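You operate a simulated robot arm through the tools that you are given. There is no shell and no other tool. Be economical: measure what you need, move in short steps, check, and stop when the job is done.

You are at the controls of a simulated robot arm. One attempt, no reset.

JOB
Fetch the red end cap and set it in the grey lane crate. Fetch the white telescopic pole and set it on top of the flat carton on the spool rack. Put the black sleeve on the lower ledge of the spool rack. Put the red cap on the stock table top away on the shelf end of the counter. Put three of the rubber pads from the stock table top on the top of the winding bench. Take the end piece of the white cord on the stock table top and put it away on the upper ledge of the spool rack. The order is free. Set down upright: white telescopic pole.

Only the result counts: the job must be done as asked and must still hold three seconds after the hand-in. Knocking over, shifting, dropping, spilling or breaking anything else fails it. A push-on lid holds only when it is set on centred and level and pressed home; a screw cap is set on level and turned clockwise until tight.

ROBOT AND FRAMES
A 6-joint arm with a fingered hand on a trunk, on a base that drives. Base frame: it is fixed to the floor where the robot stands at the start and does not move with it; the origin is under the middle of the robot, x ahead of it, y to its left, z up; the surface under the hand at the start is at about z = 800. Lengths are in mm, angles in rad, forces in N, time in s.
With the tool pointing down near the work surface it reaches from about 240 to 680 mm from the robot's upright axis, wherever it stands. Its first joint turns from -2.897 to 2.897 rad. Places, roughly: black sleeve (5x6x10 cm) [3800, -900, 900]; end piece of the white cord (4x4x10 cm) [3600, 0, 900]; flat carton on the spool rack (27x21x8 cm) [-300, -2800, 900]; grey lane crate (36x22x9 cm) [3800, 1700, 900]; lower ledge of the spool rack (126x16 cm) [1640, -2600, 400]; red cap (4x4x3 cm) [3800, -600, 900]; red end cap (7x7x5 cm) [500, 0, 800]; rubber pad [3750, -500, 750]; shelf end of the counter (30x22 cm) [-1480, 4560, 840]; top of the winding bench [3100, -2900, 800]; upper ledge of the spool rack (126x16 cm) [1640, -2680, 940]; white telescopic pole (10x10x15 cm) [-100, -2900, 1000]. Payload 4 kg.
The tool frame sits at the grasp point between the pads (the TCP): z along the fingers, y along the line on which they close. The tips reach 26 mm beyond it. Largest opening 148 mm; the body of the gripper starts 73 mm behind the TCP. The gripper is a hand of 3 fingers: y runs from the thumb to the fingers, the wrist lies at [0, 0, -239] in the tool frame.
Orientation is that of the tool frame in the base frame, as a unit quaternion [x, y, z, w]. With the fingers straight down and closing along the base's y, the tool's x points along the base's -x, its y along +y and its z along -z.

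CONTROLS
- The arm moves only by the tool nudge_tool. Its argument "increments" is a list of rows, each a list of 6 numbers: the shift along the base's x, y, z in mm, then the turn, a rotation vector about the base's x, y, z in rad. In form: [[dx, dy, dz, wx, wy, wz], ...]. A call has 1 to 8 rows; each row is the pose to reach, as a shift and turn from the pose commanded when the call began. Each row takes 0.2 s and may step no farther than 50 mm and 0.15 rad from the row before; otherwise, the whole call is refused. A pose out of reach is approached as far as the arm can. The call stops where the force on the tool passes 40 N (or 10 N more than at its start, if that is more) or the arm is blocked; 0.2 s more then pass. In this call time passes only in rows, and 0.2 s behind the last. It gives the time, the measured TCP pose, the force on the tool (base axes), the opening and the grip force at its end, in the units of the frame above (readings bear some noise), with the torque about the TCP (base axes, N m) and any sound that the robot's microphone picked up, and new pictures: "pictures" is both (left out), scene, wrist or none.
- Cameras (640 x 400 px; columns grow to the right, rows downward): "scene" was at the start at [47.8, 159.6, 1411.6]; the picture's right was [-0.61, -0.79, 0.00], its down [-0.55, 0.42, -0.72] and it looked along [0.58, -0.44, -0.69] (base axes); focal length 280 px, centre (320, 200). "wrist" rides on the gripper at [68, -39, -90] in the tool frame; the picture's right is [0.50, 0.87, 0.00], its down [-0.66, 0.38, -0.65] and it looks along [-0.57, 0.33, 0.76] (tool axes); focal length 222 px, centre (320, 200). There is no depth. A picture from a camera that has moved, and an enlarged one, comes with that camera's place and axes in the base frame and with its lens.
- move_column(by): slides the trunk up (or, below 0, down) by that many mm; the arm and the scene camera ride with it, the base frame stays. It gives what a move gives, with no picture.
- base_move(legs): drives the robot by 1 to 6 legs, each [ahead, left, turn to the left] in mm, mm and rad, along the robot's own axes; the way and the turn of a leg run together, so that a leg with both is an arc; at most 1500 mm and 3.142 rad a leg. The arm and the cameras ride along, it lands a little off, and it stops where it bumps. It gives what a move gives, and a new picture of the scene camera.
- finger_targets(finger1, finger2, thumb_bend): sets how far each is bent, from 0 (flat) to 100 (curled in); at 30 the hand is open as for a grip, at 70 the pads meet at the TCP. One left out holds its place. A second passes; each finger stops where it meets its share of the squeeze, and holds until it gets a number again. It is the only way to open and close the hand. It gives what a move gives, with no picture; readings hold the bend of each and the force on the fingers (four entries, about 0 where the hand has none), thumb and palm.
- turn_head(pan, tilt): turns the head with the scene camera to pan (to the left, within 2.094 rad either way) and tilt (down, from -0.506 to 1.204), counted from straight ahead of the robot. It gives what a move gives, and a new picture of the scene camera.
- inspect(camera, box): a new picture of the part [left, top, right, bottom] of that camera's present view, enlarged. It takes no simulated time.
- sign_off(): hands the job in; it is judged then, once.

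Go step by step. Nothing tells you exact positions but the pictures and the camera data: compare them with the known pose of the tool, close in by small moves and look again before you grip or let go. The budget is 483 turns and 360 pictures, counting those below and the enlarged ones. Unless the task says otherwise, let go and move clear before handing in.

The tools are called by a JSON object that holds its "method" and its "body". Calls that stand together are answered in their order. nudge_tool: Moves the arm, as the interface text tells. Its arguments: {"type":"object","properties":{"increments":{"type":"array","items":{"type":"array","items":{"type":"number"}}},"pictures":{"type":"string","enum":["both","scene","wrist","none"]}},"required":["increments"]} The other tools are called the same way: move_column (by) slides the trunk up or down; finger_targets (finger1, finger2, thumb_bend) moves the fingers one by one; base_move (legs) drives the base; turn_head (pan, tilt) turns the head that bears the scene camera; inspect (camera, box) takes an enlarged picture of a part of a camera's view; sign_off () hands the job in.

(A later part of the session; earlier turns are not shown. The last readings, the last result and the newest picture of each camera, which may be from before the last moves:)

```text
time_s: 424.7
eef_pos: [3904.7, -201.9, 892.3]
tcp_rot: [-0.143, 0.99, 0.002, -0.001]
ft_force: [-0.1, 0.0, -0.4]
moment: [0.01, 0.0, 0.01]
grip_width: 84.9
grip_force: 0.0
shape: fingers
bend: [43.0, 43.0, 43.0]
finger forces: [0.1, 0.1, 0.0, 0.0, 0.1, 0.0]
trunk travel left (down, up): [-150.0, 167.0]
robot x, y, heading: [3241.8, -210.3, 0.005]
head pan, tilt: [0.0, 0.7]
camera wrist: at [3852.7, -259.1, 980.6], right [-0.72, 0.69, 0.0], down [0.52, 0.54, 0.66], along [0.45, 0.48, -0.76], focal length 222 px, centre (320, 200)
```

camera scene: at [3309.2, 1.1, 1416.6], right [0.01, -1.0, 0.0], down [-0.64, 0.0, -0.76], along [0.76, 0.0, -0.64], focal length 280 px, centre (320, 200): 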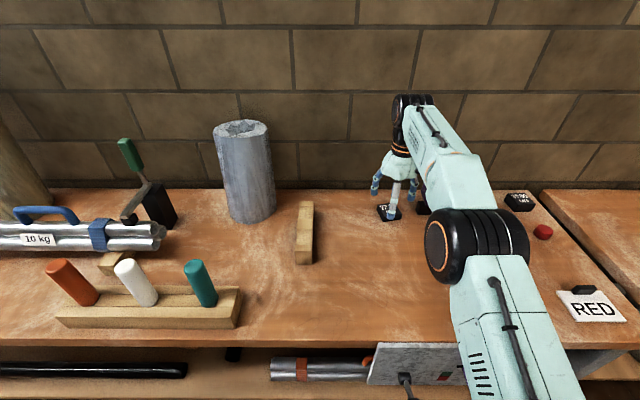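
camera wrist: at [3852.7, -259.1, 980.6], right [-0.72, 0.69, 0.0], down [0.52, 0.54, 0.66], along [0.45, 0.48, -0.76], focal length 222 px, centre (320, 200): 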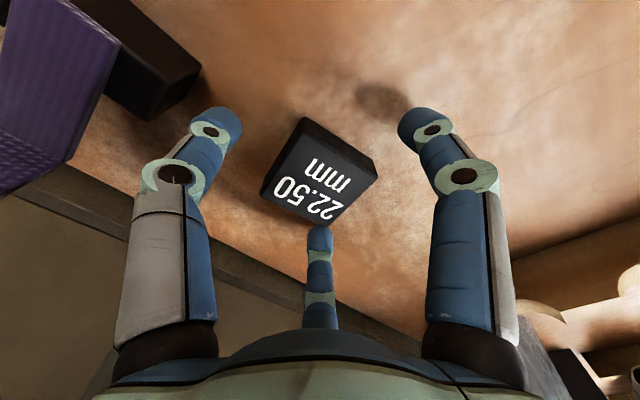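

{"method": "nudge_tool", "body": {"increments": [[1, 0, -6, 0, 0, 0]], "pictures": "none"}}

{"method": "finger_targets", "body": {"finger1": 53, "finger2": 53, "thumb_bend": 53}}

{"method": "finger_targets", "body": {"finger1": 67, "finger2": 67, "thumb_bend": 67}}

{"method": "inspect", "body": {"camera": "wrist", "box": [0, 0, 640, 400]}}

```text
time_s: 425.1
eef_pos: [3907.4, -201.5, 885.0]
tcp_rot: [-0.142, 0.99, 0.002, 0.0]
ft_force: [0.2, -0.1, -0.2]
moment: [0.02, -0.01, 0.01]
grip_width: 84.7
grip_force: 0.1
shape: fingers
bend: [43.0, 43.0, 43.0]
finger forces: [0.1, 0.0, 0.1, 0.1, 0.0, 0.0]
trunk travel left (down, up): [-150.0, 167.0]
robot x, y, heading: [3243.4, -209.3, 0.007]
head pan, tilt: [0.0, 0.7]
```

```text
time_s: 426.1
eef_pos: [3905.9, -201.7, 886.4]
tcp_rot: [-0.142, 0.99, 0.002, 0.0]
ft_force: [1.1, -0.1, 0.3]
moment: [0.02, 0.0, 0.02]
grip_width: 53.7
grip_force: 0.4
shape: fingers
bend: [52.0, 52.0, 53.0]
finger forces: [0.5, 0.7, 0.0, 0.1, 0.1, 0.1]
trunk travel left (down, up): [-150.0, 167.0]
robot x, y, heading: [3246.6, -205.9, 0.0]
head pan, tilt: [0.0, 0.7]
```

```text
time_s: 427.1
eef_pos: [3906.0, -202.4, 885.9]
tcp_rot: [-0.142, 0.99, 0.002, 0.0]
ft_force: [0.3, -0.2, -0.1]
moment: [-0.03, -0.01, -0.04]
grip_width: 46.4
grip_force: 15.3
shape: fingers
bend: [53.0, 53.0, 59.0]
finger forces: [9.9, 9.3, 0.0, 0.1, 12.1, 0.0]
trunk travel left (down, up): [-150.0, 167.0]
robot x, y, heading: [3238.9, -210.1, 0.005]
head pan, tilt: [0.0, 0.7]
```

```text
1.00 times, centred on (320, 200) of wrist (not enlarged: the box is as wide or as high as the picture)
camera zoom: at [3854.4, -260.1, 974.7], right [-0.72, 0.69, 0.0], down [0.52, 0.55, 0.66], along [0.45, 0.48, -0.76], focal length 222 px, centre (320, 200)
```

zoom: 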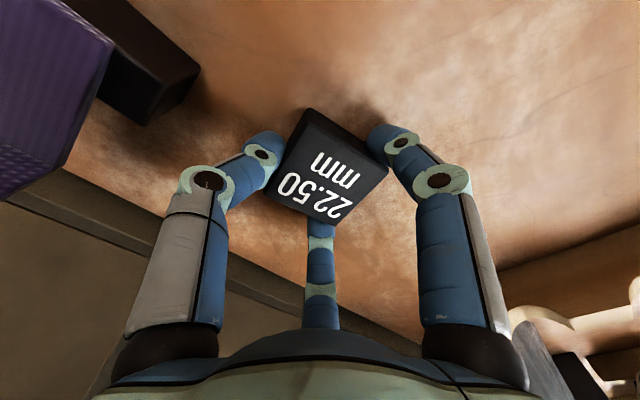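

Good grip. Lifting up and back.

{"method": "nudge_tool", "body": {"increments": [[0, 0, 15, 0, 0, 0], [-5, 2, 40, 0, 0, 0], [-20, 5, 75, 0, 0, 0], [-45, 5, 110, 0, 0, 0], [-80, 5, 140, 0, 0, 0], [-122, 0, 155, 0, 0, 0], [-165, -5, 160, 0, 0, 0], [-205, -10, 160, 0, 0, 0]], "pictures": "both"}}

```text
time_s: 428.9
eef_pos: [3699.5, -208.9, 1044.4]
tcp_rot: [-0.142, 0.99, 0.001, 0.0]
ft_force: [0.7, 0.6, -0.5]
moment: [-0.02, 0.01, -0.01]
grip_width: 45.7
grip_force: 15.1
shape: fingers
bend: [53.0, 53.0, 59.0]
finger forces: [9.6, 8.7, 0.0, 0.0, 11.7, 0.0]
trunk travel left (down, up): [-150.0, 167.0]
robot x, y, heading: [3246.3, -209.0, 0.008]
head pan, tilt: [0.0, 0.7]
camera scene: at [3307.4, 1.0, 1416.7], right [0.01, -1.0, 0.0], down [-0.64, 0.0, -0.77], along [0.77, 0.0, -0.64], focal length 280 px, centre (320, 200)
camera wrist: at [3646.6, -267.2, 1132.2], right [-0.72, 0.69, 0.0], down [0.52, 0.55, 0.66], along [0.45, 0.48, -0.75], focal length 222 px, centre (320, 200)
```

scene: 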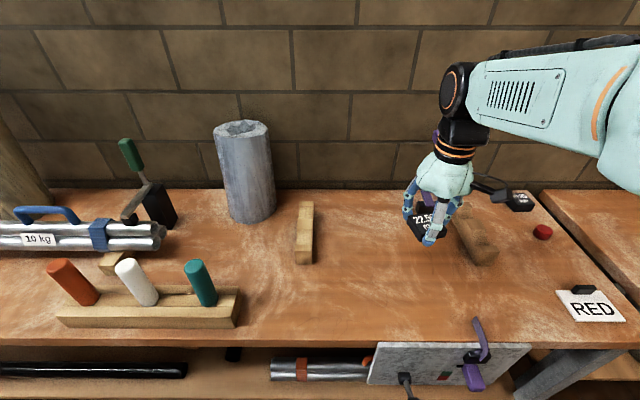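
wrist: 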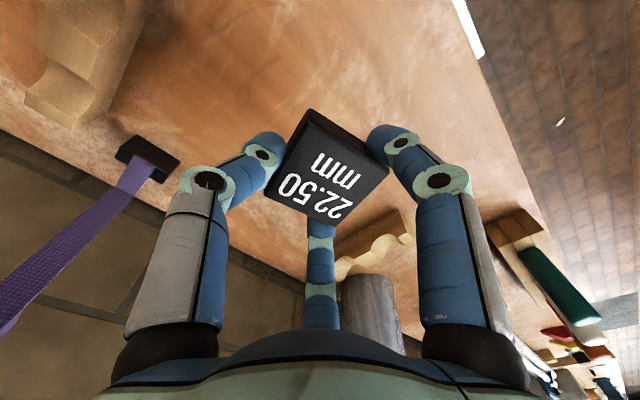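

{"method": "nudge_tool", "body": {"increments": [[-45, 0, 10, 0, 0, 0], [-90, 0, 10, 0, 0, 0], [-135, 0, 10, 0, 0, 0], [-170, 0, 10, 0, 0, 0]], "pictures": "none"}}

{"method": "base_move", "body": {"legs": [[-280, 0, 0], [0, 0, -1.575], [1450, 0, 0], [370, 50, 0]]}}

{"method": "turn_head", "body": {"pan": 0.0, "tilt": 0.75}}

```text
time_s: 429.9
eef_pos: [3526.7, -211.7, 1054.5]
tcp_rot: [-0.142, 0.99, 0.002, -0.001]
ft_force: [0.4, 0.5, -1.0]
moment: [0.0, -0.02, -0.02]
grip_width: 45.6
grip_force: 15.1
shape: fingers
bend: [53.0, 53.0, 59.0]
finger forces: [9.6, 8.9, 0.0, 0.0, 11.5, 0.1]
trunk travel left (down, up): [-150.0, 167.0]
robot x, y, heading: [3240.5, -206.3, 0.009]
head pan, tilt: [0.0, 0.7]
```

```text
time_s: 444.6
eef_pos: [2938.0, -2312.5, 1054.6]
tcp_rot: [0.609, 0.793, 0.001, 0.001]
ft_force: [-0.4, 0.2, -0.9]
moment: [0.02, 0.0, 0.0]
grip_width: 45.4
grip_force: 15.2
shape: fingers
bend: [53.0, 53.0, 60.0]
finger forces: [9.0, 8.5, 0.0, 0.0, 11.3, 0.0]
trunk travel left (down, up): [-150.0, 167.0]
robot x, y, heading: [2947.0, -2025.3, -1.588]
head pan, tilt: [0.0, 0.7]
camera scene: at [3155.2, -2096.9, 1416.6], right [-1.0, 0.02, 0.0], down [0.01, 0.64, -0.76], along [-0.01, -0.76, -0.64], focal length 280 px, centre (320, 200)
```

scene: 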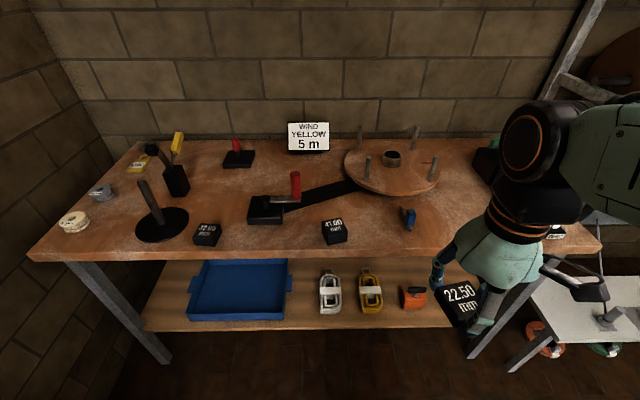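

```text
time_s: 445.2
eef_pos: [2938.2, -2312.0, 1054.9]
tcp_rot: [0.609, 0.793, 0.002, 0.001]
ft_force: [-0.7, 0.3, -0.3]
moment: [0.01, 0.02, -0.01]
grip_width: 45.3
grip_force: 14.5
shape: fingers
bend: [53.0, 53.0, 60.0]
finger forces: [9.0, 8.4, 0.1, 0.1, 11.2, 0.1]
trunk travel left (down, up): [-150.0, 167.0]
robot x, y, heading: [2948.6, -2027.8, -1.589]
head pan, tilt: [0.0, 0.75]
camera scene: at [3155.1, -2094.2, 1412.4], right [-1.0, 0.02, 0.0], down [0.01, 0.68, -0.73], along [-0.01, -0.73, -0.68], focal length 280 px, centre (320, 200)
```

scene: 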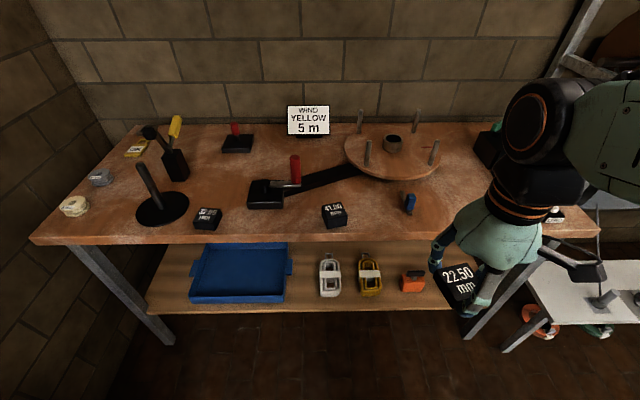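

I'll put the third pad at about (2762, -2610), right of the blue clip.

{"method": "nudge_tool", "body": {"increments": [[-22, -37, 0, 0, 0, 0], [-44, -74, 0, 0, 0, 0], [-66, -111, 0, 0, 0, 0], [-88, -148, 0, 0, 0, 0], [-110, -185, 0, 0, 0, 0], [-132, -222, 0, 0, 0, 0], [-154, -260, 0, 0, 0, 0], [-176, -298, 0, 0, 0, 0]], "pictures": "none"}}

{"method": "nudge_tool", "body": {"increments": [[0, 0, -45, 0, 0, 0], [0, 0, -90, 0, 0, 0], [0, 0, -125, 0, 0, 0]], "pictures": "both"}}

```text
time_s: 447.0
eef_pos: [2755.8, -2610.5, 1052.7]
tcp_rot: [0.609, 0.793, 0.004, 0.001]
ft_force: [0.0, 0.1, 0.1]
moment: [0.03, 0.02, 0.01]
grip_width: 44.3
grip_force: 14.3
shape: fingers
bend: [53.0, 53.0, 60.0]
finger forces: [8.8, 8.3, 0.0, 0.0, 11.0, 0.0]
trunk travel left (down, up): [-150.0, 167.0]
robot x, y, heading: [2947.3, -2025.7, -1.58]
head pan, tilt: [0.0, 0.75]
```

```text
time_s: 447.8
eef_pos: [2760.7, -2611.4, 933.5]
tcp_rot: [0.609, 0.793, 0.002, 0.001]
ft_force: [0.8, 0.3, -0.8]
moment: [-0.01, 0.01, 0.04]
grip_width: 44.4
grip_force: 13.7
shape: fingers
bend: [53.0, 53.0, 60.0]
finger forces: [8.8, 8.3, 0.0, 0.0, 11.0, 0.0]
trunk travel left (down, up): [-150.0, 167.0]
robot x, y, heading: [2948.4, -2026.3, -1.586]
head pan, tilt: [0.0, 0.75]
camera scene: at [3155.0, -2094.6, 1412.4], right [-1.0, 0.02, 0.0], down [0.01, 0.68, -0.73], along [-0.01, -0.73, -0.68], focal length 280 px, centre (320, 200)
camera wrist: at [2704.9, -2556.4, 1022.0], right [0.71, 0.71, 0.0], down [0.53, -0.54, 0.65], along [0.47, -0.46, -0.76], focal length 222 px, centre (320, 200)
```

scene: 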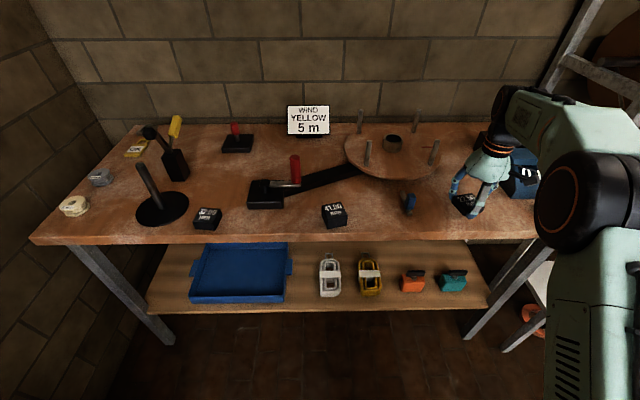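
wrist: 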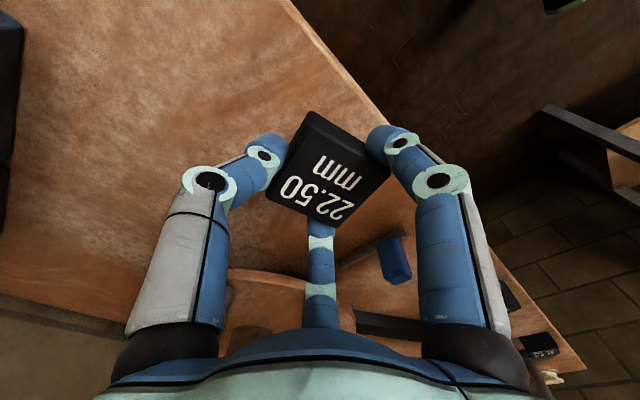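

{"method": "nudge_tool", "body": {"increments": [[0, 0, -25, 0, 0, 0], [0, 0, -37, 0, 0, 0], [0, 0, -42, 0, 0, 0], [0, 0, -46, 0, 0, 0], [0, 0, -50, 0, 0, 0]], "pictures": "wrist"}}

```text
time_s: 449.0
eef_pos: [2761.3, -2609.0, 883.6]
tcp_rot: [0.608, 0.794, -0.001, 0.002]
ft_force: [-1.3, -1.6, 26.4]
moment: [0.35, -0.15, 0.04]
grip_width: 43.7
grip_force: 22.2
shape: fingers
bend: [54.0, 53.0, 60.0]
finger forces: [19.4, 10.6, 0.0, 0.0, 14.0, 0.0]
trunk travel left (down, up): [-150.0, 167.0]
robot x, y, heading: [2947.8, -2028.4, -1.588]
head pan, tilt: [0.0, 0.75]
camera wrist: at [2706.9, -2555.1, 972.6], right [0.71, 0.71, 0.0], down [0.53, -0.53, 0.66], along [0.46, -0.47, -0.75], focal length 222 px, centre (320, 200)
```

wrist: 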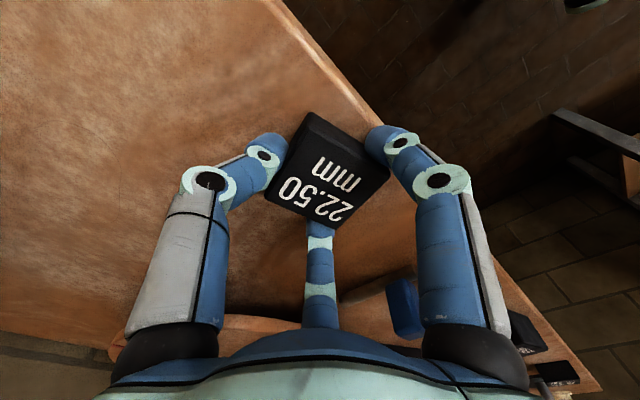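

Contact. Releasing.

{"method": "nudge_tool", "body": {"increments": [[0, 0, 3, 0, 0, 0]], "pictures": "none"}}

{"method": "finger_targets", "body": {"finger1": 50, "finger2": 49, "thumb_bend": 55}}

{"method": "finger_targets", "body": {"finger1": 43, "finger2": 43, "thumb_bend": 43}}

{"method": "nudge_tool", "body": {"increments": [[0, 0, 30, 0, 0, 0], [0, 0, 75, 0, 0, 0], [0, 0, 120, 0, 0, 0], [10, 40, 145, 0, 0, 0], [25, 80, 155, 0, 0, 0], [45, 120, 155, 0, 0, 0], [65, 160, 155, 0, 0, 0], [85, 200, 155, 0, 0, 0]], "pictures": "scene"}}

```text
time_s: 449.4
eef_pos: [2760.7, -2609.5, 883.8]
tcp_rot: [0.609, 0.793, 0.001, 0.001]
ft_force: [-0.6, -2.2, 17.0]
moment: [-0.14, -0.19, 0.05]
grip_width: 43.7
grip_force: 18.0
shape: fingers
bend: [54.0, 53.0, 60.0]
finger forces: [10.7, 12.4, 0.0, 0.1, 13.4, 0.0]
trunk travel left (down, up): [-150.0, 167.0]
robot x, y, heading: [2945.6, -2024.5, -1.594]
head pan, tilt: [0.0, 0.75]
```

```text
time_s: 450.4
eef_pos: [2762.1, -2609.1, 884.7]
tcp_rot: [0.609, 0.793, 0.002, 0.001]
ft_force: [-0.3, 0.0, 14.6]
moment: [0.1, -0.14, -0.03]
grip_width: 48.7
grip_force: 6.8
shape: fingers
bend: [52.0, 51.0, 56.0]
finger forces: [7.3, 4.6, 0.1, 0.1, 1.9, 0.0]
trunk travel left (down, up): [-150.0, 167.0]
robot x, y, heading: [2943.7, -2026.3, -1.589]
head pan, tilt: [0.0, 0.75]
```

```text
time_s: 451.4
eef_pos: [2759.7, -2609.7, 883.1]
tcp_rot: [0.609, 0.793, 0.003, 0.001]
ft_force: [0.0, -0.3, 1.2]
moment: [0.01, 0.06, 0.01]
grip_width: 84.3
grip_force: 0.2
shape: fingers
bend: [43.0, 43.0, 43.0]
finger forces: [0.0, 0.0, 0.1, 0.1, 0.9, 0.0]
trunk travel left (down, up): [-150.0, 167.0]
robot x, y, heading: [2944.4, -2024.7, -1.584]
head pan, tilt: [0.0, 0.75]
```

```text
time_s: 453.2
eef_pos: [2848.5, -2409.9, 1037.7]
tcp_rot: [0.609, 0.793, 0.001, 0.001]
ft_force: [0.7, 0.3, -0.1]
moment: [0.02, -0.02, -0.02]
grip_width: 84.4
grip_force: 0.1
shape: fingers
bend: [43.0, 43.0, 43.0]
finger forces: [0.1, 0.0, 0.1, 0.0, 0.0, 0.0]
trunk travel left (down, up): [-150.0, 167.0]
robot x, y, heading: [2945.4, -2024.7, -1.586]
head pan, tilt: [0.0, 0.75]
camera scene: at [3155.5, -2093.1, 1412.4], right [-1.0, 0.02, 0.0], down [0.01, 0.68, -0.73], along [-0.01, -0.73, -0.68], focal length 280 px, centre (320, 200)
```

scene: 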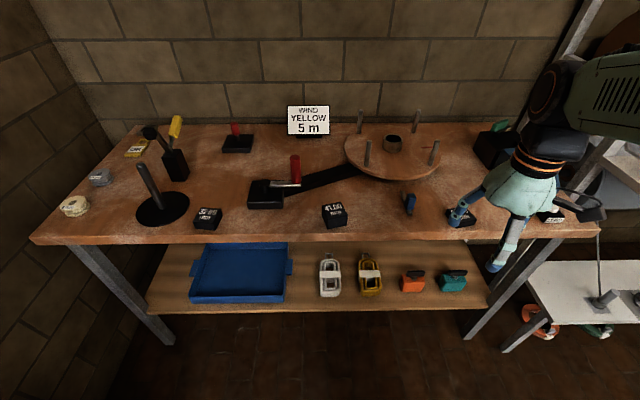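

All three pads are on the bench. Now the red cap at about (3823, -603).

{"method": "base_move", "body": {"legs": [[-250, 0, 0], [0, 0, 1.586], [0, 1150, 0], [250, 0, 0]]}}

{"method": "turn_head", "body": {"pan": 0.0, "tilt": 0.7}}

```text
time_s: 470.2
eef_pos: [3619.9, -743.2, 1037.5]
tcp_rot: [-0.122, 0.993, 0.002, 0.0]
ft_force: [-0.2, -0.4, -0.9]
moment: [0.01, 0.01, 0.01]
grip_width: 84.7
grip_force: 0.0
shape: fingers
bend: [43.0, 43.0, 43.0]
finger forces: [0.0, 0.0, 0.0, 0.0, 0.0, 0.0]
trunk travel left (down, up): [-150.0, 167.0]
robot x, y, heading: [3234.6, -635.3, -0.037]
head pan, tilt: [0.0, 0.75]
camera scene: at [3308.2, -431.3, 1412.3], right [-0.04, -1.0, 0.0], down [-0.68, 0.02, -0.73], along [0.73, -0.03, -0.68], focal length 280 px, centre (320, 200)
```

scene: 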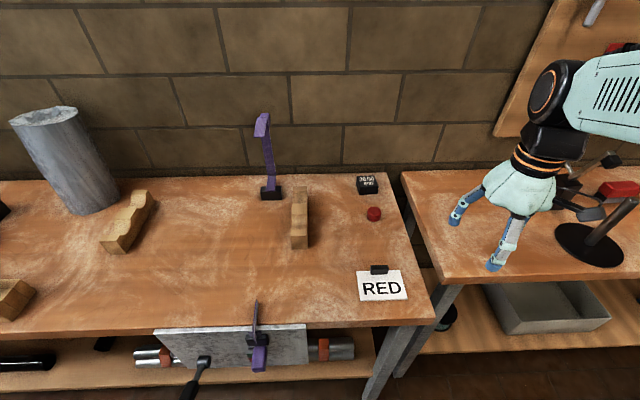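

```text
time_s: 470.8
eef_pos: [3618.3, -743.9, 1037.7]
tcp_rot: [-0.122, 0.993, 0.002, 0.0]
ft_force: [0.7, 0.2, 0.1]
moment: [0.0, 0.02, 0.03]
grip_width: 84.8
grip_force: 0.1
shape: fingers
bend: [43.0, 43.0, 43.0]
finger forces: [0.1, 0.0, 0.1, 0.1, 0.0, 0.0]
trunk travel left (down, up): [-150.0, 167.0]
robot x, y, heading: [3235.3, -636.9, -0.035]
head pan, tilt: [0.0, 0.7]
camera scene: at [3309.4, -431.3, 1416.6], right [-0.04, -1.0, 0.0], down [-0.64, 0.02, -0.76], along [0.76, -0.03, -0.64], focal length 280 px, centre (320, 200)
```

scene: 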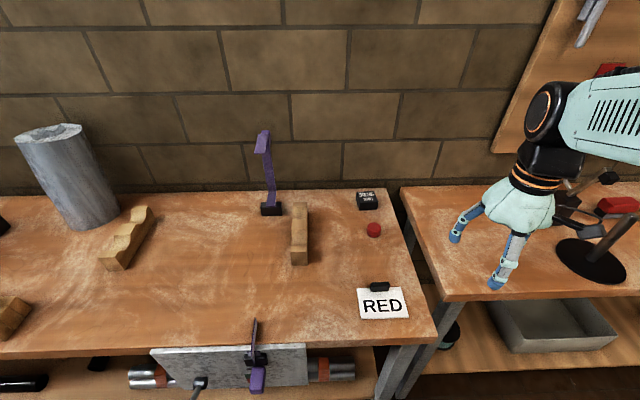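

{"method": "nudge_tool", "body": {"increments": [[34, 25, 0, 0, 0, 0], [68, 50, 0, 0, 0, 0], [102, 75, 0, 0, 0, 0], [136, 100, 0, 0, 0, 0], [170, 125, 0, 0, 0, 0], [204, 150, 0, 0, 0, 0], [204, 150, -45, 0, 0, 0]], "pictures": "none"}}

{"method": "finger_targets", "body": {"finger1": 47, "finger2": 47, "thumb_bend": 47}}

{"method": "inspect", "body": {"camera": "wrist", "box": [0, 0, 640, 400]}}

```text
time_s: 472.4
eef_pos: [3825.8, -594.6, 991.1]
tcp_rot: [-0.122, 0.992, 0.001, -0.001]
ft_force: [0.1, -0.2, 0.9]
moment: [0.01, 0.0, 0.02]
grip_width: 84.7
grip_force: 0.1
shape: fingers
bend: [43.0, 43.0, 43.0]
finger forces: [0.0, 0.0, 0.0, 0.0, 0.0, 0.0]
trunk travel left (down, up): [-150.0, 167.0]
robot x, y, heading: [3232.2, -638.8, -0.035]
head pan, tilt: [0.0, 0.7]
```

```text
time_s: 473.4
eef_pos: [3825.7, -595.5, 991.0]
tcp_rot: [-0.123, 0.992, 0.001, 0.0]
ft_force: [-0.3, -1.2, -0.2]
moment: [-0.03, 0.04, 0.02]
grip_width: 72.5
grip_force: 0.1
shape: fingers
bend: [47.0, 47.0, 47.0]
finger forces: [0.1, 0.1, 0.0, 0.0, 0.0, 0.1]
trunk travel left (down, up): [-150.0, 167.0]
robot x, y, heading: [3230.7, -638.6, -0.035]
head pan, tilt: [0.0, 0.7]
```

```text
1.00 times, centred on (320, 200) of wrist (not enlarged: the box is as wide or as high as the picture)
camera zoom: at [3769.8, -650.2, 1079.8], right [-0.69, 0.72, 0.0], down [0.55, 0.52, 0.66], along [0.47, 0.46, -0.76], focal length 222 px, centre (320, 200)
```

zoom: 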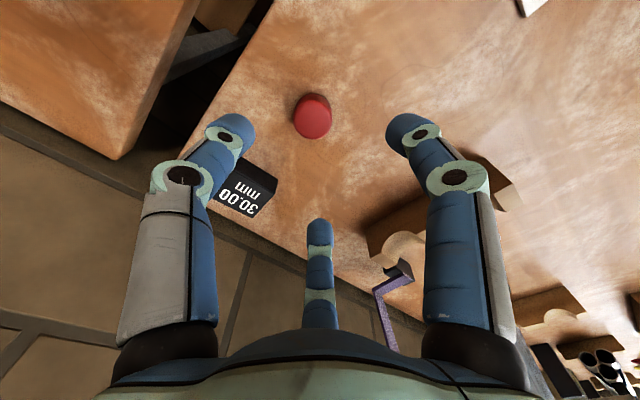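

{"method": "nudge_tool", "body": {"increments": [[3, -3, -40, 0, 0, 0], [3, -3, -75, 0, 0, 0], [3, -3, -104, 0, 0, 0]], "pictures": "wrist"}}

```text
time_s: 474.2
eef_pos: [3828.2, -596.7, 888.8]
tcp_rot: [-0.122, 0.993, 0.001, -0.001]
ft_force: [0.3, -0.5, -0.5]
moment: [-0.03, 0.02, 0.01]
grip_width: 72.6
grip_force: 0.1
shape: fingers
bend: [47.0, 47.0, 47.0]
finger forces: [0.0, 0.1, 0.1, 0.0, 0.1, 0.0]
trunk travel left (down, up): [-150.0, 167.0]
robot x, y, heading: [3234.5, -637.3, -0.036]
head pan, tilt: [0.0, 0.7]
camera wrist: at [3773.1, -652.2, 977.6], right [-0.69, 0.72, 0.0], down [0.55, 0.52, 0.65], along [0.47, 0.46, -0.76], focal length 222 px, centre (320, 200)
```

wrist: 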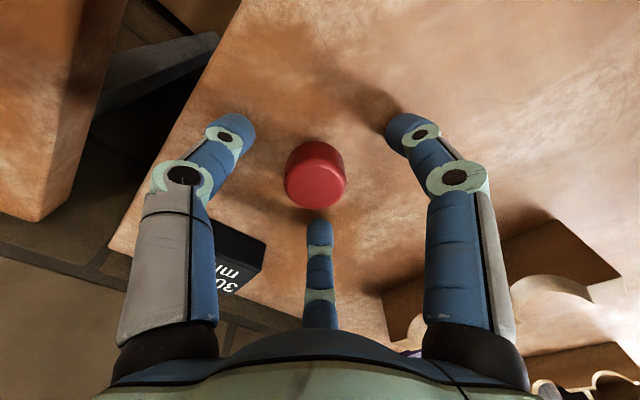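

{"method": "nudge_tool", "body": {"increments": [[0, -2, -4, 0, 0, 0]], "pictures": "none"}}

{"method": "finger_targets", "body": {"finger1": 56, "finger2": 56, "thumb_bend": 56}}

{"method": "finger_targets", "body": {"finger1": 68, "finger2": 68, "thumb_bend": 68}}

{"method": "inspect", "body": {"camera": "wrist", "box": [0, 0, 640, 400]}}

```text
time_s: 474.6
eef_pos: [3828.4, -597.8, 886.2]
tcp_rot: [-0.121, 0.993, 0.002, -0.001]
ft_force: [-0.3, 0.3, 0.3]
moment: [0.01, 0.01, 0.02]
grip_width: 72.4
grip_force: 0.1
shape: fingers
bend: [47.0, 47.0, 47.0]
finger forces: [0.0, 0.0, 0.1, 0.0, 0.0, 0.0]
trunk travel left (down, up): [-150.0, 167.0]
robot x, y, heading: [3236.1, -641.6, -0.041]
head pan, tilt: [0.0, 0.7]
```

```text
time_s: 475.6
eef_pos: [3827.1, -597.6, 885.0]
tcp_rot: [-0.122, 0.993, 0.002, 0.0]
ft_force: [-0.2, -0.3, -0.2]
moment: [0.03, -0.01, 0.01]
grip_width: 43.0
grip_force: 0.0
shape: fingers
bend: [56.0, 56.0, 56.0]
finger forces: [0.0, 0.0, 0.0, 0.0, 0.1, 0.1]
trunk travel left (down, up): [-150.0, 167.0]
robot x, y, heading: [3230.7, -639.3, -0.036]
head pan, tilt: [0.0, 0.7]
```

```text
time_s: 476.6
eef_pos: [3826.7, -598.3, 885.9]
tcp_rot: [-0.122, 0.993, 0.002, 0.0]
ft_force: [-0.6, -1.0, 0.0]
moment: [0.0, 0.01, 0.0]
grip_width: 26.0
grip_force: 10.5
shape: fingers
bend: [61.0, 60.0, 63.0]
finger forces: [6.2, 6.7, 0.0, 0.0, 7.6, 0.0]
trunk travel left (down, up): [-150.0, 167.0]
robot x, y, heading: [3237.3, -638.7, -0.038]
head pan, tilt: [0.0, 0.7]
```

```text
1.00 times, centred on (320, 200) of wrist (not enlarged: the box is as wide or as high as the picture)
camera zoom: at [3771.9, -653.8, 974.5], right [-0.69, 0.72, 0.0], down [0.55, 0.52, 0.66], along [0.47, 0.46, -0.76], focal length 222 px, centre (320, 200)
```

zoom: 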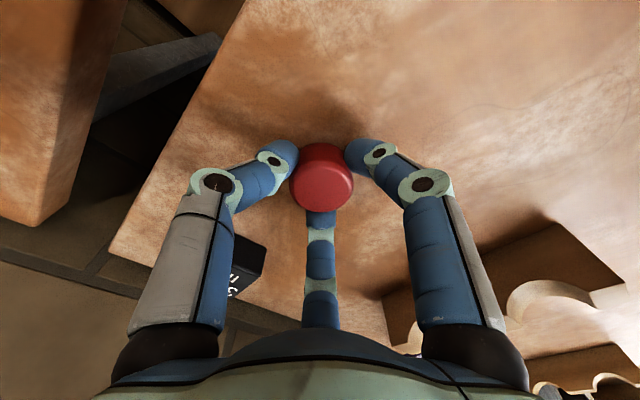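

Even grip. Lifting and retracting.

{"method": "nudge_tool", "body": {"increments": [[0, 0, 20, 0, 0, 0], [0, 0, 60, 0, 0, 0], [-15, 0, 100, 0, 0, 0], [-45, 0, 135, 0, 0, 0], [-85, -5, 155, 0, 0, 0], [-130, -10, 165, 0, 0, 0], [-175, -15, 165, 0, 0, 0], [-220, -20, 165, 0, 0, 0]], "pictures": "both"}}

```text
time_s: 478.4
eef_pos: [3607.6, -619.2, 1048.3]
tcp_rot: [-0.121, 0.993, 0.002, 0.0]
ft_force: [-0.1, 0.0, -0.6]
moment: [0.0, -0.01, 0.01]
grip_width: 25.8
grip_force: 10.1
shape: fingers
bend: [61.0, 60.0, 63.0]
finger forces: [6.0, 6.8, 0.1, 0.0, 7.4, 0.0]
trunk travel left (down, up): [-150.0, 167.0]
robot x, y, heading: [3234.5, -638.8, -0.041]
head pan, tilt: [0.0, 0.7]
camera scene: at [3308.4, -431.4, 1416.7], right [-0.04, -1.0, 0.0], down [-0.64, 0.02, -0.77], along [0.77, -0.03, -0.64], focal length 280 px, centre (320, 200)
camera wrist: at [3552.2, -675.3, 1137.4], right [-0.69, 0.72, 0.0], down [0.55, 0.52, 0.66], along [0.47, 0.46, -0.75], focal length 222 px, centre (320, 200)
```

scene: 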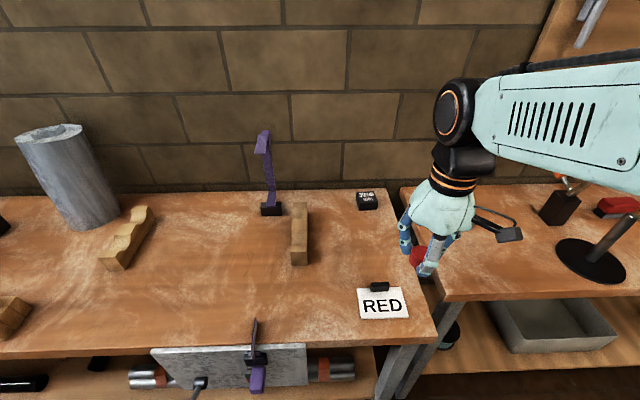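
wrist: 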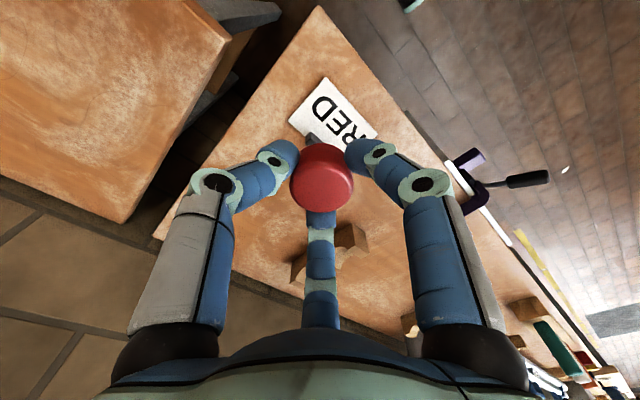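

The red cap is held. The destination is the counter at (-1480, 4560), so I'll go back around the rack's end to the start aisle.

{"method": "nudge_tool", "body": {"increments": [[-40, 0, 10, 0, 0, 0], [-80, 0, 20, 0, 0, 0]], "pictures": "none"}}

{"method": "base_move", "body": {"legs": [[-350, 0, 0.04], [0, -550, 0], [-1450, 0, 0], [-1400, 0, 0]]}}

```text
time_s: 479.0
eef_pos: [3529.0, -617.0, 1068.3]
tcp_rot: [-0.121, 0.993, 0.001, 0.0]
ft_force: [0.3, 1.2, -0.7]
moment: [-0.04, -0.02, 0.0]
grip_width: 26.1
grip_force: 10.3
shape: fingers
bend: [61.0, 60.0, 63.0]
finger forces: [6.0, 6.8, 0.0, 0.0, 7.5, 0.0]
trunk travel left (down, up): [-150.0, 167.0]
robot x, y, heading: [3235.8, -634.1, -0.037]
head pan, tilt: [0.0, 0.7]
```

```text
time_s: 499.5
eef_pos: [354.3, -1132.2, 1068.7]
tcp_rot: [-0.126, 0.992, 0.001, 0.0]
ft_force: [-0.4, -0.1, -0.2]
moment: [0.0, -0.03, -0.02]
grip_width: 25.8
grip_force: 10.2
shape: fingers
bend: [61.0, 60.0, 63.0]
finger forces: [6.0, 6.9, 0.0, 0.0, 7.3, 0.0]
trunk travel left (down, up): [-150.0, 167.0]
robot x, y, heading: [57.8, -1161.2, -0.028]
head pan, tilt: [0.0, 0.7]
camera scene: at [131.3, -950.2, 1416.6], right [-0.03, -1.0, 0.0], down [-0.64, 0.02, -0.77], along [0.76, -0.02, -0.64], focal length 280 px, centre (320, 200)
```

scene: 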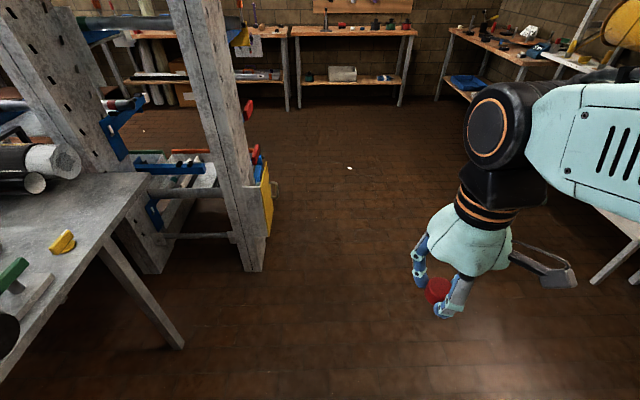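

{"method": "base_move", "body": {"legs": [[-480, 0, 0], [0, 0, 1.6]]}}

{"method": "turn_head", "body": {"pan": 0.1, "tilt": 0.35}}

```text
time_s: 506.3
eef_pos: [-467.8, -848.8, 1069.7]
tcp_rot: [0.799, -0.601, -0.001, 0.002]
ft_force: [-0.3, 0.5, -0.4]
moment: [-0.02, 0.02, 0.0]
grip_width: 25.1
grip_force: 10.0
shape: fingers
bend: [61.0, 60.0, 63.0]
finger forces: [5.8, 6.8, 0.1, 0.0, 7.2, 0.0]
trunk travel left (down, up): [-150.0, 167.0]
robot x, y, heading: [-435.1, -1141.0, 1.572]
head pan, tilt: [0.0, 0.7]
camera scene: at [-644.4, -1076.5, 1416.6], right [1.0, 0.0, 0.0], down [0.0, -0.64, -0.76], along [0.0, 0.76, -0.64], focal length 280 px, centre (320, 200)
```

scene: 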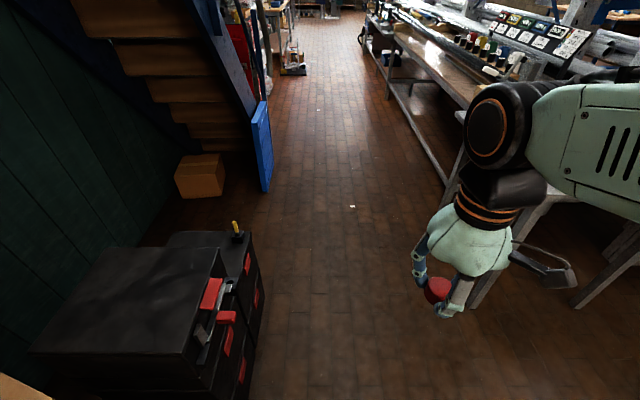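

```text
time_s: 507.2
eef_pos: [-466.6, -848.5, 1068.7]
tcp_rot: [0.799, -0.601, -0.001, 0.001]
ft_force: [1.0, 0.0, -0.1]
moment: [-0.03, -0.01, 0.0]
grip_width: 25.4
grip_force: 10.0
shape: fingers
bend: [61.0, 60.0, 63.0]
finger forces: [5.7, 6.7, 0.1, 0.0, 7.2, 0.0]
trunk travel left (down, up): [-150.0, 167.0]
robot x, y, heading: [-433.4, -1143.7, 1.571]
head pan, tilt: [0.099, 0.351]
camera scene: at [-653.7, -1068.8, 1447.9], right [0.99, 0.1, 0.0], down [0.03, -0.34, -0.94], along [-0.09, 0.93, -0.34], focal length 280 px, centre (320, 200)
```

scene: 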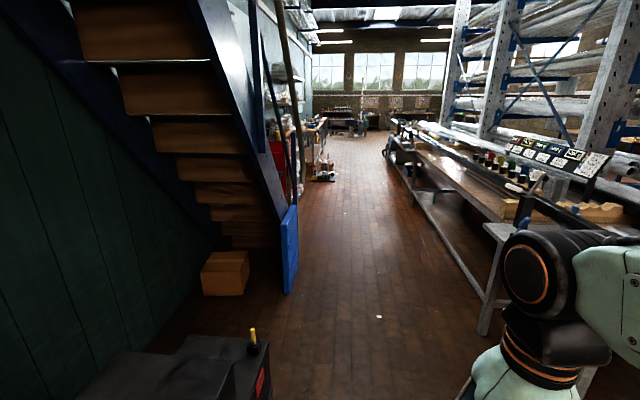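

The aisle ahead is clear. Driving north along x≈-440.

{"method": "base_move", "body": {"legs": [[1450, 0, 0], [1450, 0, 0]]}}

{"method": "turn_head", "body": {"pan": 0.3, "tilt": 0.4}}

```text
time_s: 521.2
eef_pos: [-448.2, 2051.2, 1070.2]
tcp_rot: [0.8, -0.6, -0.001, 0.002]
ft_force: [0.2, -0.1, -1.1]
moment: [0.0, 0.01, -0.03]
grip_width: 25.3
grip_force: 9.8
shape: fingers
bend: [61.0, 60.0, 63.0]
finger forces: [5.9, 6.8, 0.1, 0.1, 7.3, 0.0]
trunk travel left (down, up): [-150.0, 167.0]
robot x, y, heading: [-409.8, 1759.2, 1.573]
head pan, tilt: [0.099, 0.351]
camera scene: at [-633.1, 1831.9, 1448.0], right [0.99, 0.1, 0.0], down [0.04, -0.34, -0.94], along [-0.1, 0.93, -0.34], focal length 280 px, centre (320, 200)
```

scene: 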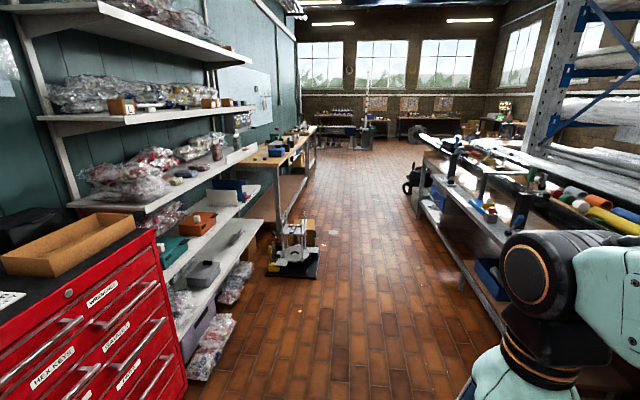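

```text
time_s: 521.9
eef_pos: [-449.8, 2053.1, 1068.0]
tcp_rot: [0.801, -0.599, -0.001, 0.001]
ft_force: [0.6, 0.1, -1.2]
moment: [0.0, 0.02, 0.02]
grip_width: 25.7
grip_force: 9.9
shape: fingers
bend: [61.0, 60.0, 63.0]
finger forces: [5.8, 6.8, 0.0, 0.1, 7.2, 0.0]
trunk travel left (down, up): [-150.0, 167.0]
robot x, y, heading: [-411.3, 1755.9, 1.571]
head pan, tilt: [0.3, 0.4]
camera scene: at [-651.1, 1827.4, 1443.5], right [0.95, 0.3, 0.0], down [0.12, -0.37, -0.92], along [-0.28, 0.88, -0.39], focal length 280 px, centre (320, 200)
```

scene: 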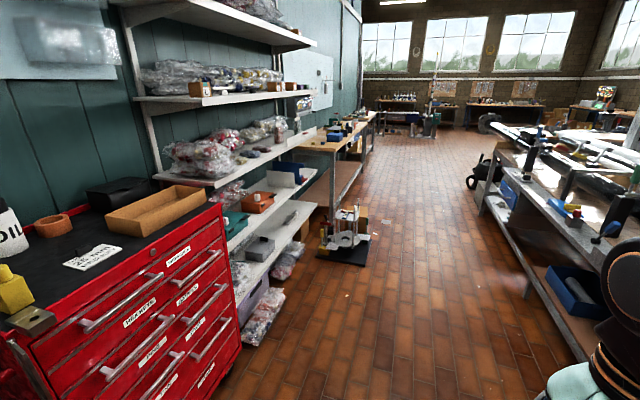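

The counter is the wooden bench on the left wall beyond the shelves; there's a floor stand near (-1090, 3950) to avoid. Continuing along x≈-410.

{"method": "base_move", "body": {"legs": [[1400, 0, 0], [1350, 0, 0]]}}

{"method": "turn_head", "body": {"pan": 1.5, "tilt": 0.5}}

```text
time_s: 535.6
eef_pos: [-448.4, 4878.1, 1069.2]
tcp_rot: [0.797, -0.604, -0.001, 0.001]
ft_force: [0.2, 0.2, 0.3]
moment: [0.0, -0.01, 0.0]
grip_width: 25.2
grip_force: 9.9
shape: fingers
bend: [61.0, 60.0, 63.0]
finger forces: [5.8, 7.0, 0.0, 0.0, 7.1, 0.0]
trunk travel left (down, up): [-150.0, 167.0]
robot x, y, heading: [-413.1, 4582.9, 1.563]
head pan, tilt: [0.3, 0.4]
camera scene: at [-653.5, 4656.0, 1443.5], right [0.96, 0.29, 0.0], down [0.11, -0.37, -0.92], along [-0.27, 0.88, -0.39], focal length 280 px, centre (320, 200)
```

scene: 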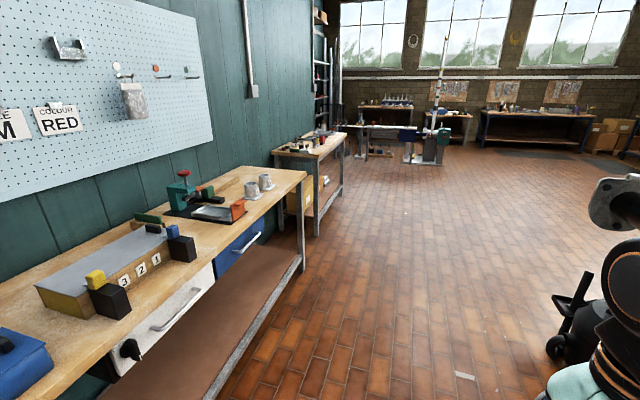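

```text
time_s: 537.0
eef_pos: [-448.5, 4878.2, 1068.5]
tcp_rot: [0.797, -0.603, -0.001, 0.001]
ft_force: [0.1, -0.4, -0.6]
moment: [-0.02, 0.02, -0.01]
grip_width: 25.2
grip_force: 10.1
shape: fingers
bend: [61.0, 60.0, 63.0]
finger forces: [5.7, 6.9, 0.0, 0.0, 7.2, 0.1]
trunk travel left (down, up): [-150.0, 167.0]
robot x, y, heading: [-417.4, 4587.3, 1.566]
head pan, tilt: [1.499, 0.499]
camera scene: at [-717.3, 4574.2, 1434.3], right [0.08, 1.0, 0.0], down [0.48, -0.04, -0.88], along [-0.88, 0.07, -0.48], focal length 280 px, centre (320, 200)
```

scene: 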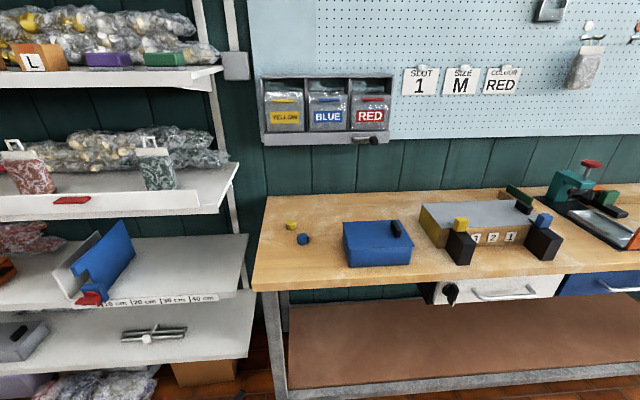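

The counter's shelf end is the left part where the yellow and blue caps lie. I'll face it and approach.

{"method": "base_move", "body": {"legs": [[0, 0, 1.575], [440, 30, 0]]}}

{"method": "turn_head", "body": {"pan": 0.0, "tilt": 0.75}}

```text
time_s: 542.9
eef_pos: [-1012.2, 4514.9, 1068.0]
tcp_rot: [0.988, 0.152, 0.001, 0.002]
ft_force: [-1.0, -0.2, 0.5]
moment: [-0.01, -0.01, -0.03]
grip_width: 25.2
grip_force: 9.9
shape: fingers
bend: [61.0, 60.0, 63.0]
finger forces: [5.8, 6.8, 0.0, 0.0, 7.3, 0.0]
trunk travel left (down, up): [-150.0, 167.0]
robot x, y, heading: [-716.5, 4554.8, -3.115]
head pan, tilt: [1.499, 0.499]
stopped in leg 2: the robot was blocked; the commanded pose is now the measured one
camera scene: at [-699.4, 4255.6, 1434.4], right [-1.0, 0.05, 0.0], down [0.02, 0.48, -0.88], along [-0.04, -0.88, -0.48], focal length 280 px, centre (320, 200)
```

scene: 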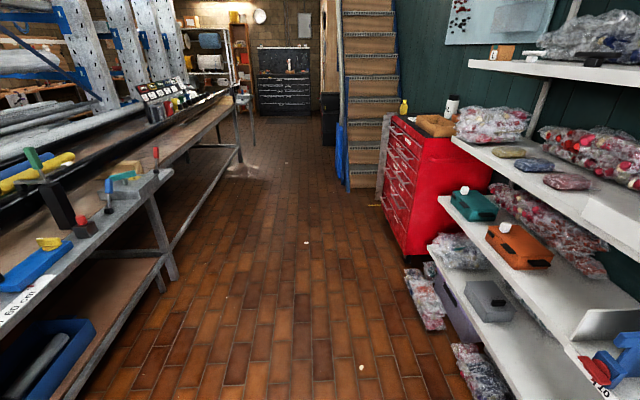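

```text
time_s: 544.5
eef_pos: [-1008.6, 4515.7, 1069.3]
tcp_rot: [0.988, 0.152, 0.0, 0.002]
ft_force: [0.4, 0.3, -0.6]
moment: [0.0, 0.01, 0.01]
grip_width: 24.9
grip_force: 9.9
shape: fingers
bend: [61.0, 60.0, 63.0]
finger forces: [5.7, 6.7, 0.0, 0.0, 7.3, 0.0]
trunk travel left (down, up): [-150.0, 167.0]
robot x, y, heading: [-716.1, 4558.4, -3.116]
head pan, tilt: [0.0, 0.75]
camera scene: at [-775.2, 4344.4, 1412.4], right [-0.03, 1.0, 0.0], down [0.68, 0.02, -0.73], along [-0.73, -0.02, -0.68], focal length 280 px, centre (320, 200)
```

scene: 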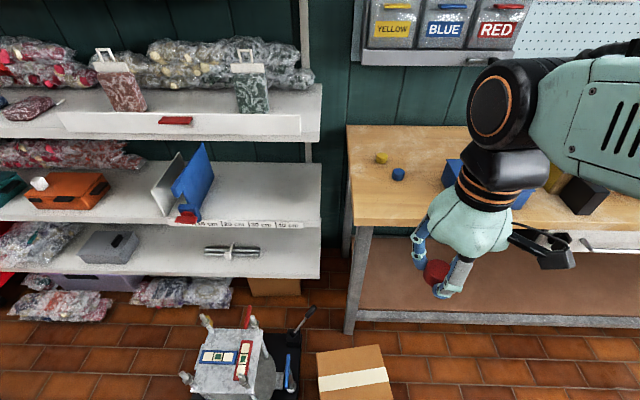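

I was blocked by a box on the floor. I'll back off a little and look down at it.

{"method": "base_move", "body": {"legs": [[-40, 0, 0]]}}

{"method": "turn_head", "body": {"pan": 0.0, "tilt": 1.2}}

```text
time_s: 545.4
eef_pos: [-968.1, 4516.9, 1069.4]
tcp_rot: [0.988, 0.152, 0.001, 0.002]
ft_force: [-0.2, 0.6, -1.3]
moment: [0.04, 0.02, 0.04]
grip_width: 24.9
grip_force: 9.6
shape: fingers
bend: [61.0, 60.0, 63.0]
finger forces: [5.6, 6.7, 0.0, 0.1, 7.3, 0.1]
trunk travel left (down, up): [-150.0, 167.0]
robot x, y, heading: [-674.7, 4557.8, -3.114]
head pan, tilt: [0.0, 0.75]
camera scene: at [-733.4, 4345.5, 1412.4], right [-0.03, 1.0, 0.0], down [0.68, 0.02, -0.73], along [-0.73, -0.02, -0.68], focal length 280 px, centre (320, 200)
```

scene: 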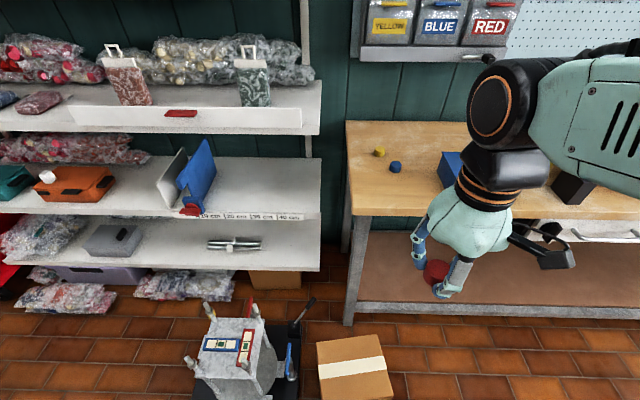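

```text
time_s: 546.3
eef_pos: [-968.7, 4517.3, 1069.4]
tcp_rot: [0.988, 0.152, 0.0, 0.002]
ft_force: [0.4, -0.7, 0.4]
moment: [-0.02, 0.01, -0.05]
grip_width: 24.9
grip_force: 9.7
shape: fingers
bend: [61.0, 60.0, 63.0]
finger forces: [5.6, 6.7, 0.0, 0.0, 7.2, 0.0]
trunk travel left (down, up): [-150.0, 167.0]
robot x, y, heading: [-675.3, 4561.6, -3.115]
head pan, tilt: [0.0, 1.201]
camera scene: at [-707.8, 4346.1, 1380.7], right [-0.03, 1.0, 0.0], down [0.93, 0.02, -0.36], along [-0.36, -0.01, -0.93], focal length 280 px, centre (320, 200)
```

scene: 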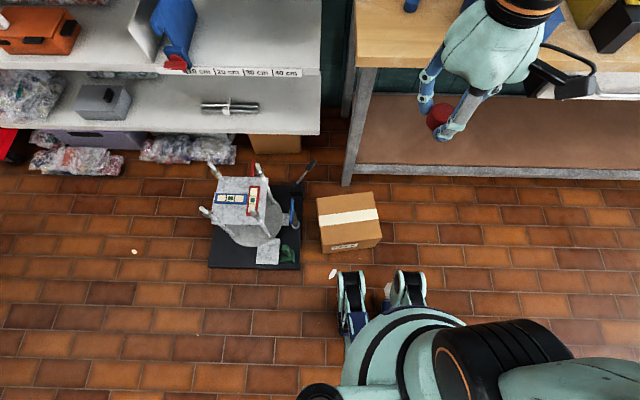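

The box sits at about x -960…-1200, y 4340–4640 on the floor. I'll go around it on the right and reach across to the shelf end.

{"method": "base_move", "body": {"legs": [[0, -380, -0.027], [280, 0, 0]]}}

{"method": "turn_head", "body": {"pan": 0.4, "tilt": 0.75}}

```text
time_s: 551.7
eef_pos: [-1244.4, 4914.2, 1068.6]
tcp_rot: [0.991, 0.137, 0.001, 0.003]
ft_force: [0.5, -0.2, -1.1]
moment: [0.04, 0.0, -0.03]
grip_width: 25.2
grip_force: 10.0
shape: fingers
bend: [61.0, 60.0, 63.0]
finger forces: [5.7, 6.7, 0.0, 0.0, 7.1, 0.0]
trunk travel left (down, up): [-150.0, 167.0]
robot x, y, heading: [-949.2, 4945.9, 3.135]
head pan, tilt: [0.0, 1.201]
camera scene: at [-989.1, 4736.2, 1380.6], right [0.01, 1.0, 0.0], down [0.93, -0.01, -0.36], along [-0.36, 0.0, -0.93], focal length 280 px, centre (320, 200)
```

scene: 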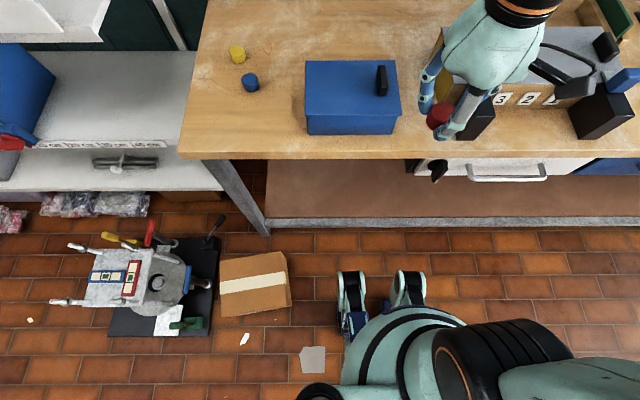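

```text
time_s: 552.6
eef_pos: [-1244.1, 4914.0, 1068.6]
tcp_rot: [0.991, 0.137, 0.001, 0.0]
ft_force: [0.3, -0.6, -0.5]
moment: [0.02, -0.02, -0.02]
grip_width: 25.2
grip_force: 9.7
shape: fingers
bend: [61.0, 60.0, 63.0]
finger forces: [5.8, 6.8, 0.1, 0.1, 7.1, 0.0]
trunk travel left (down, up): [-150.0, 167.0]
robot x, y, heading: [-953.6, 4947.2, 3.135]
head pan, tilt: [0.4, 0.75]
camera scene: at [-1009.0, 4704.1, 1412.3], right [-0.38, 0.92, 0.0], down [0.63, 0.26, -0.73], along [-0.68, -0.28, -0.68], focal length 280 px, centre (320, 200)
```

scene: 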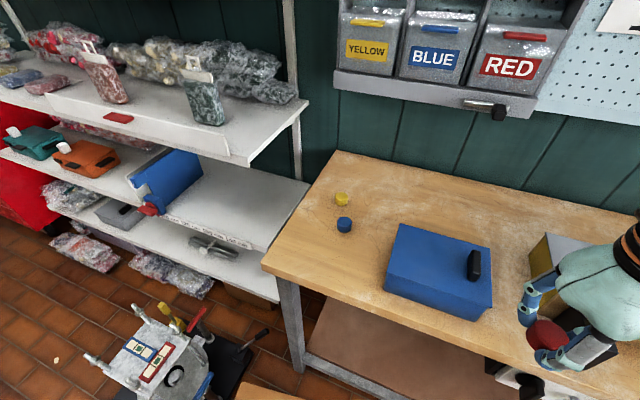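

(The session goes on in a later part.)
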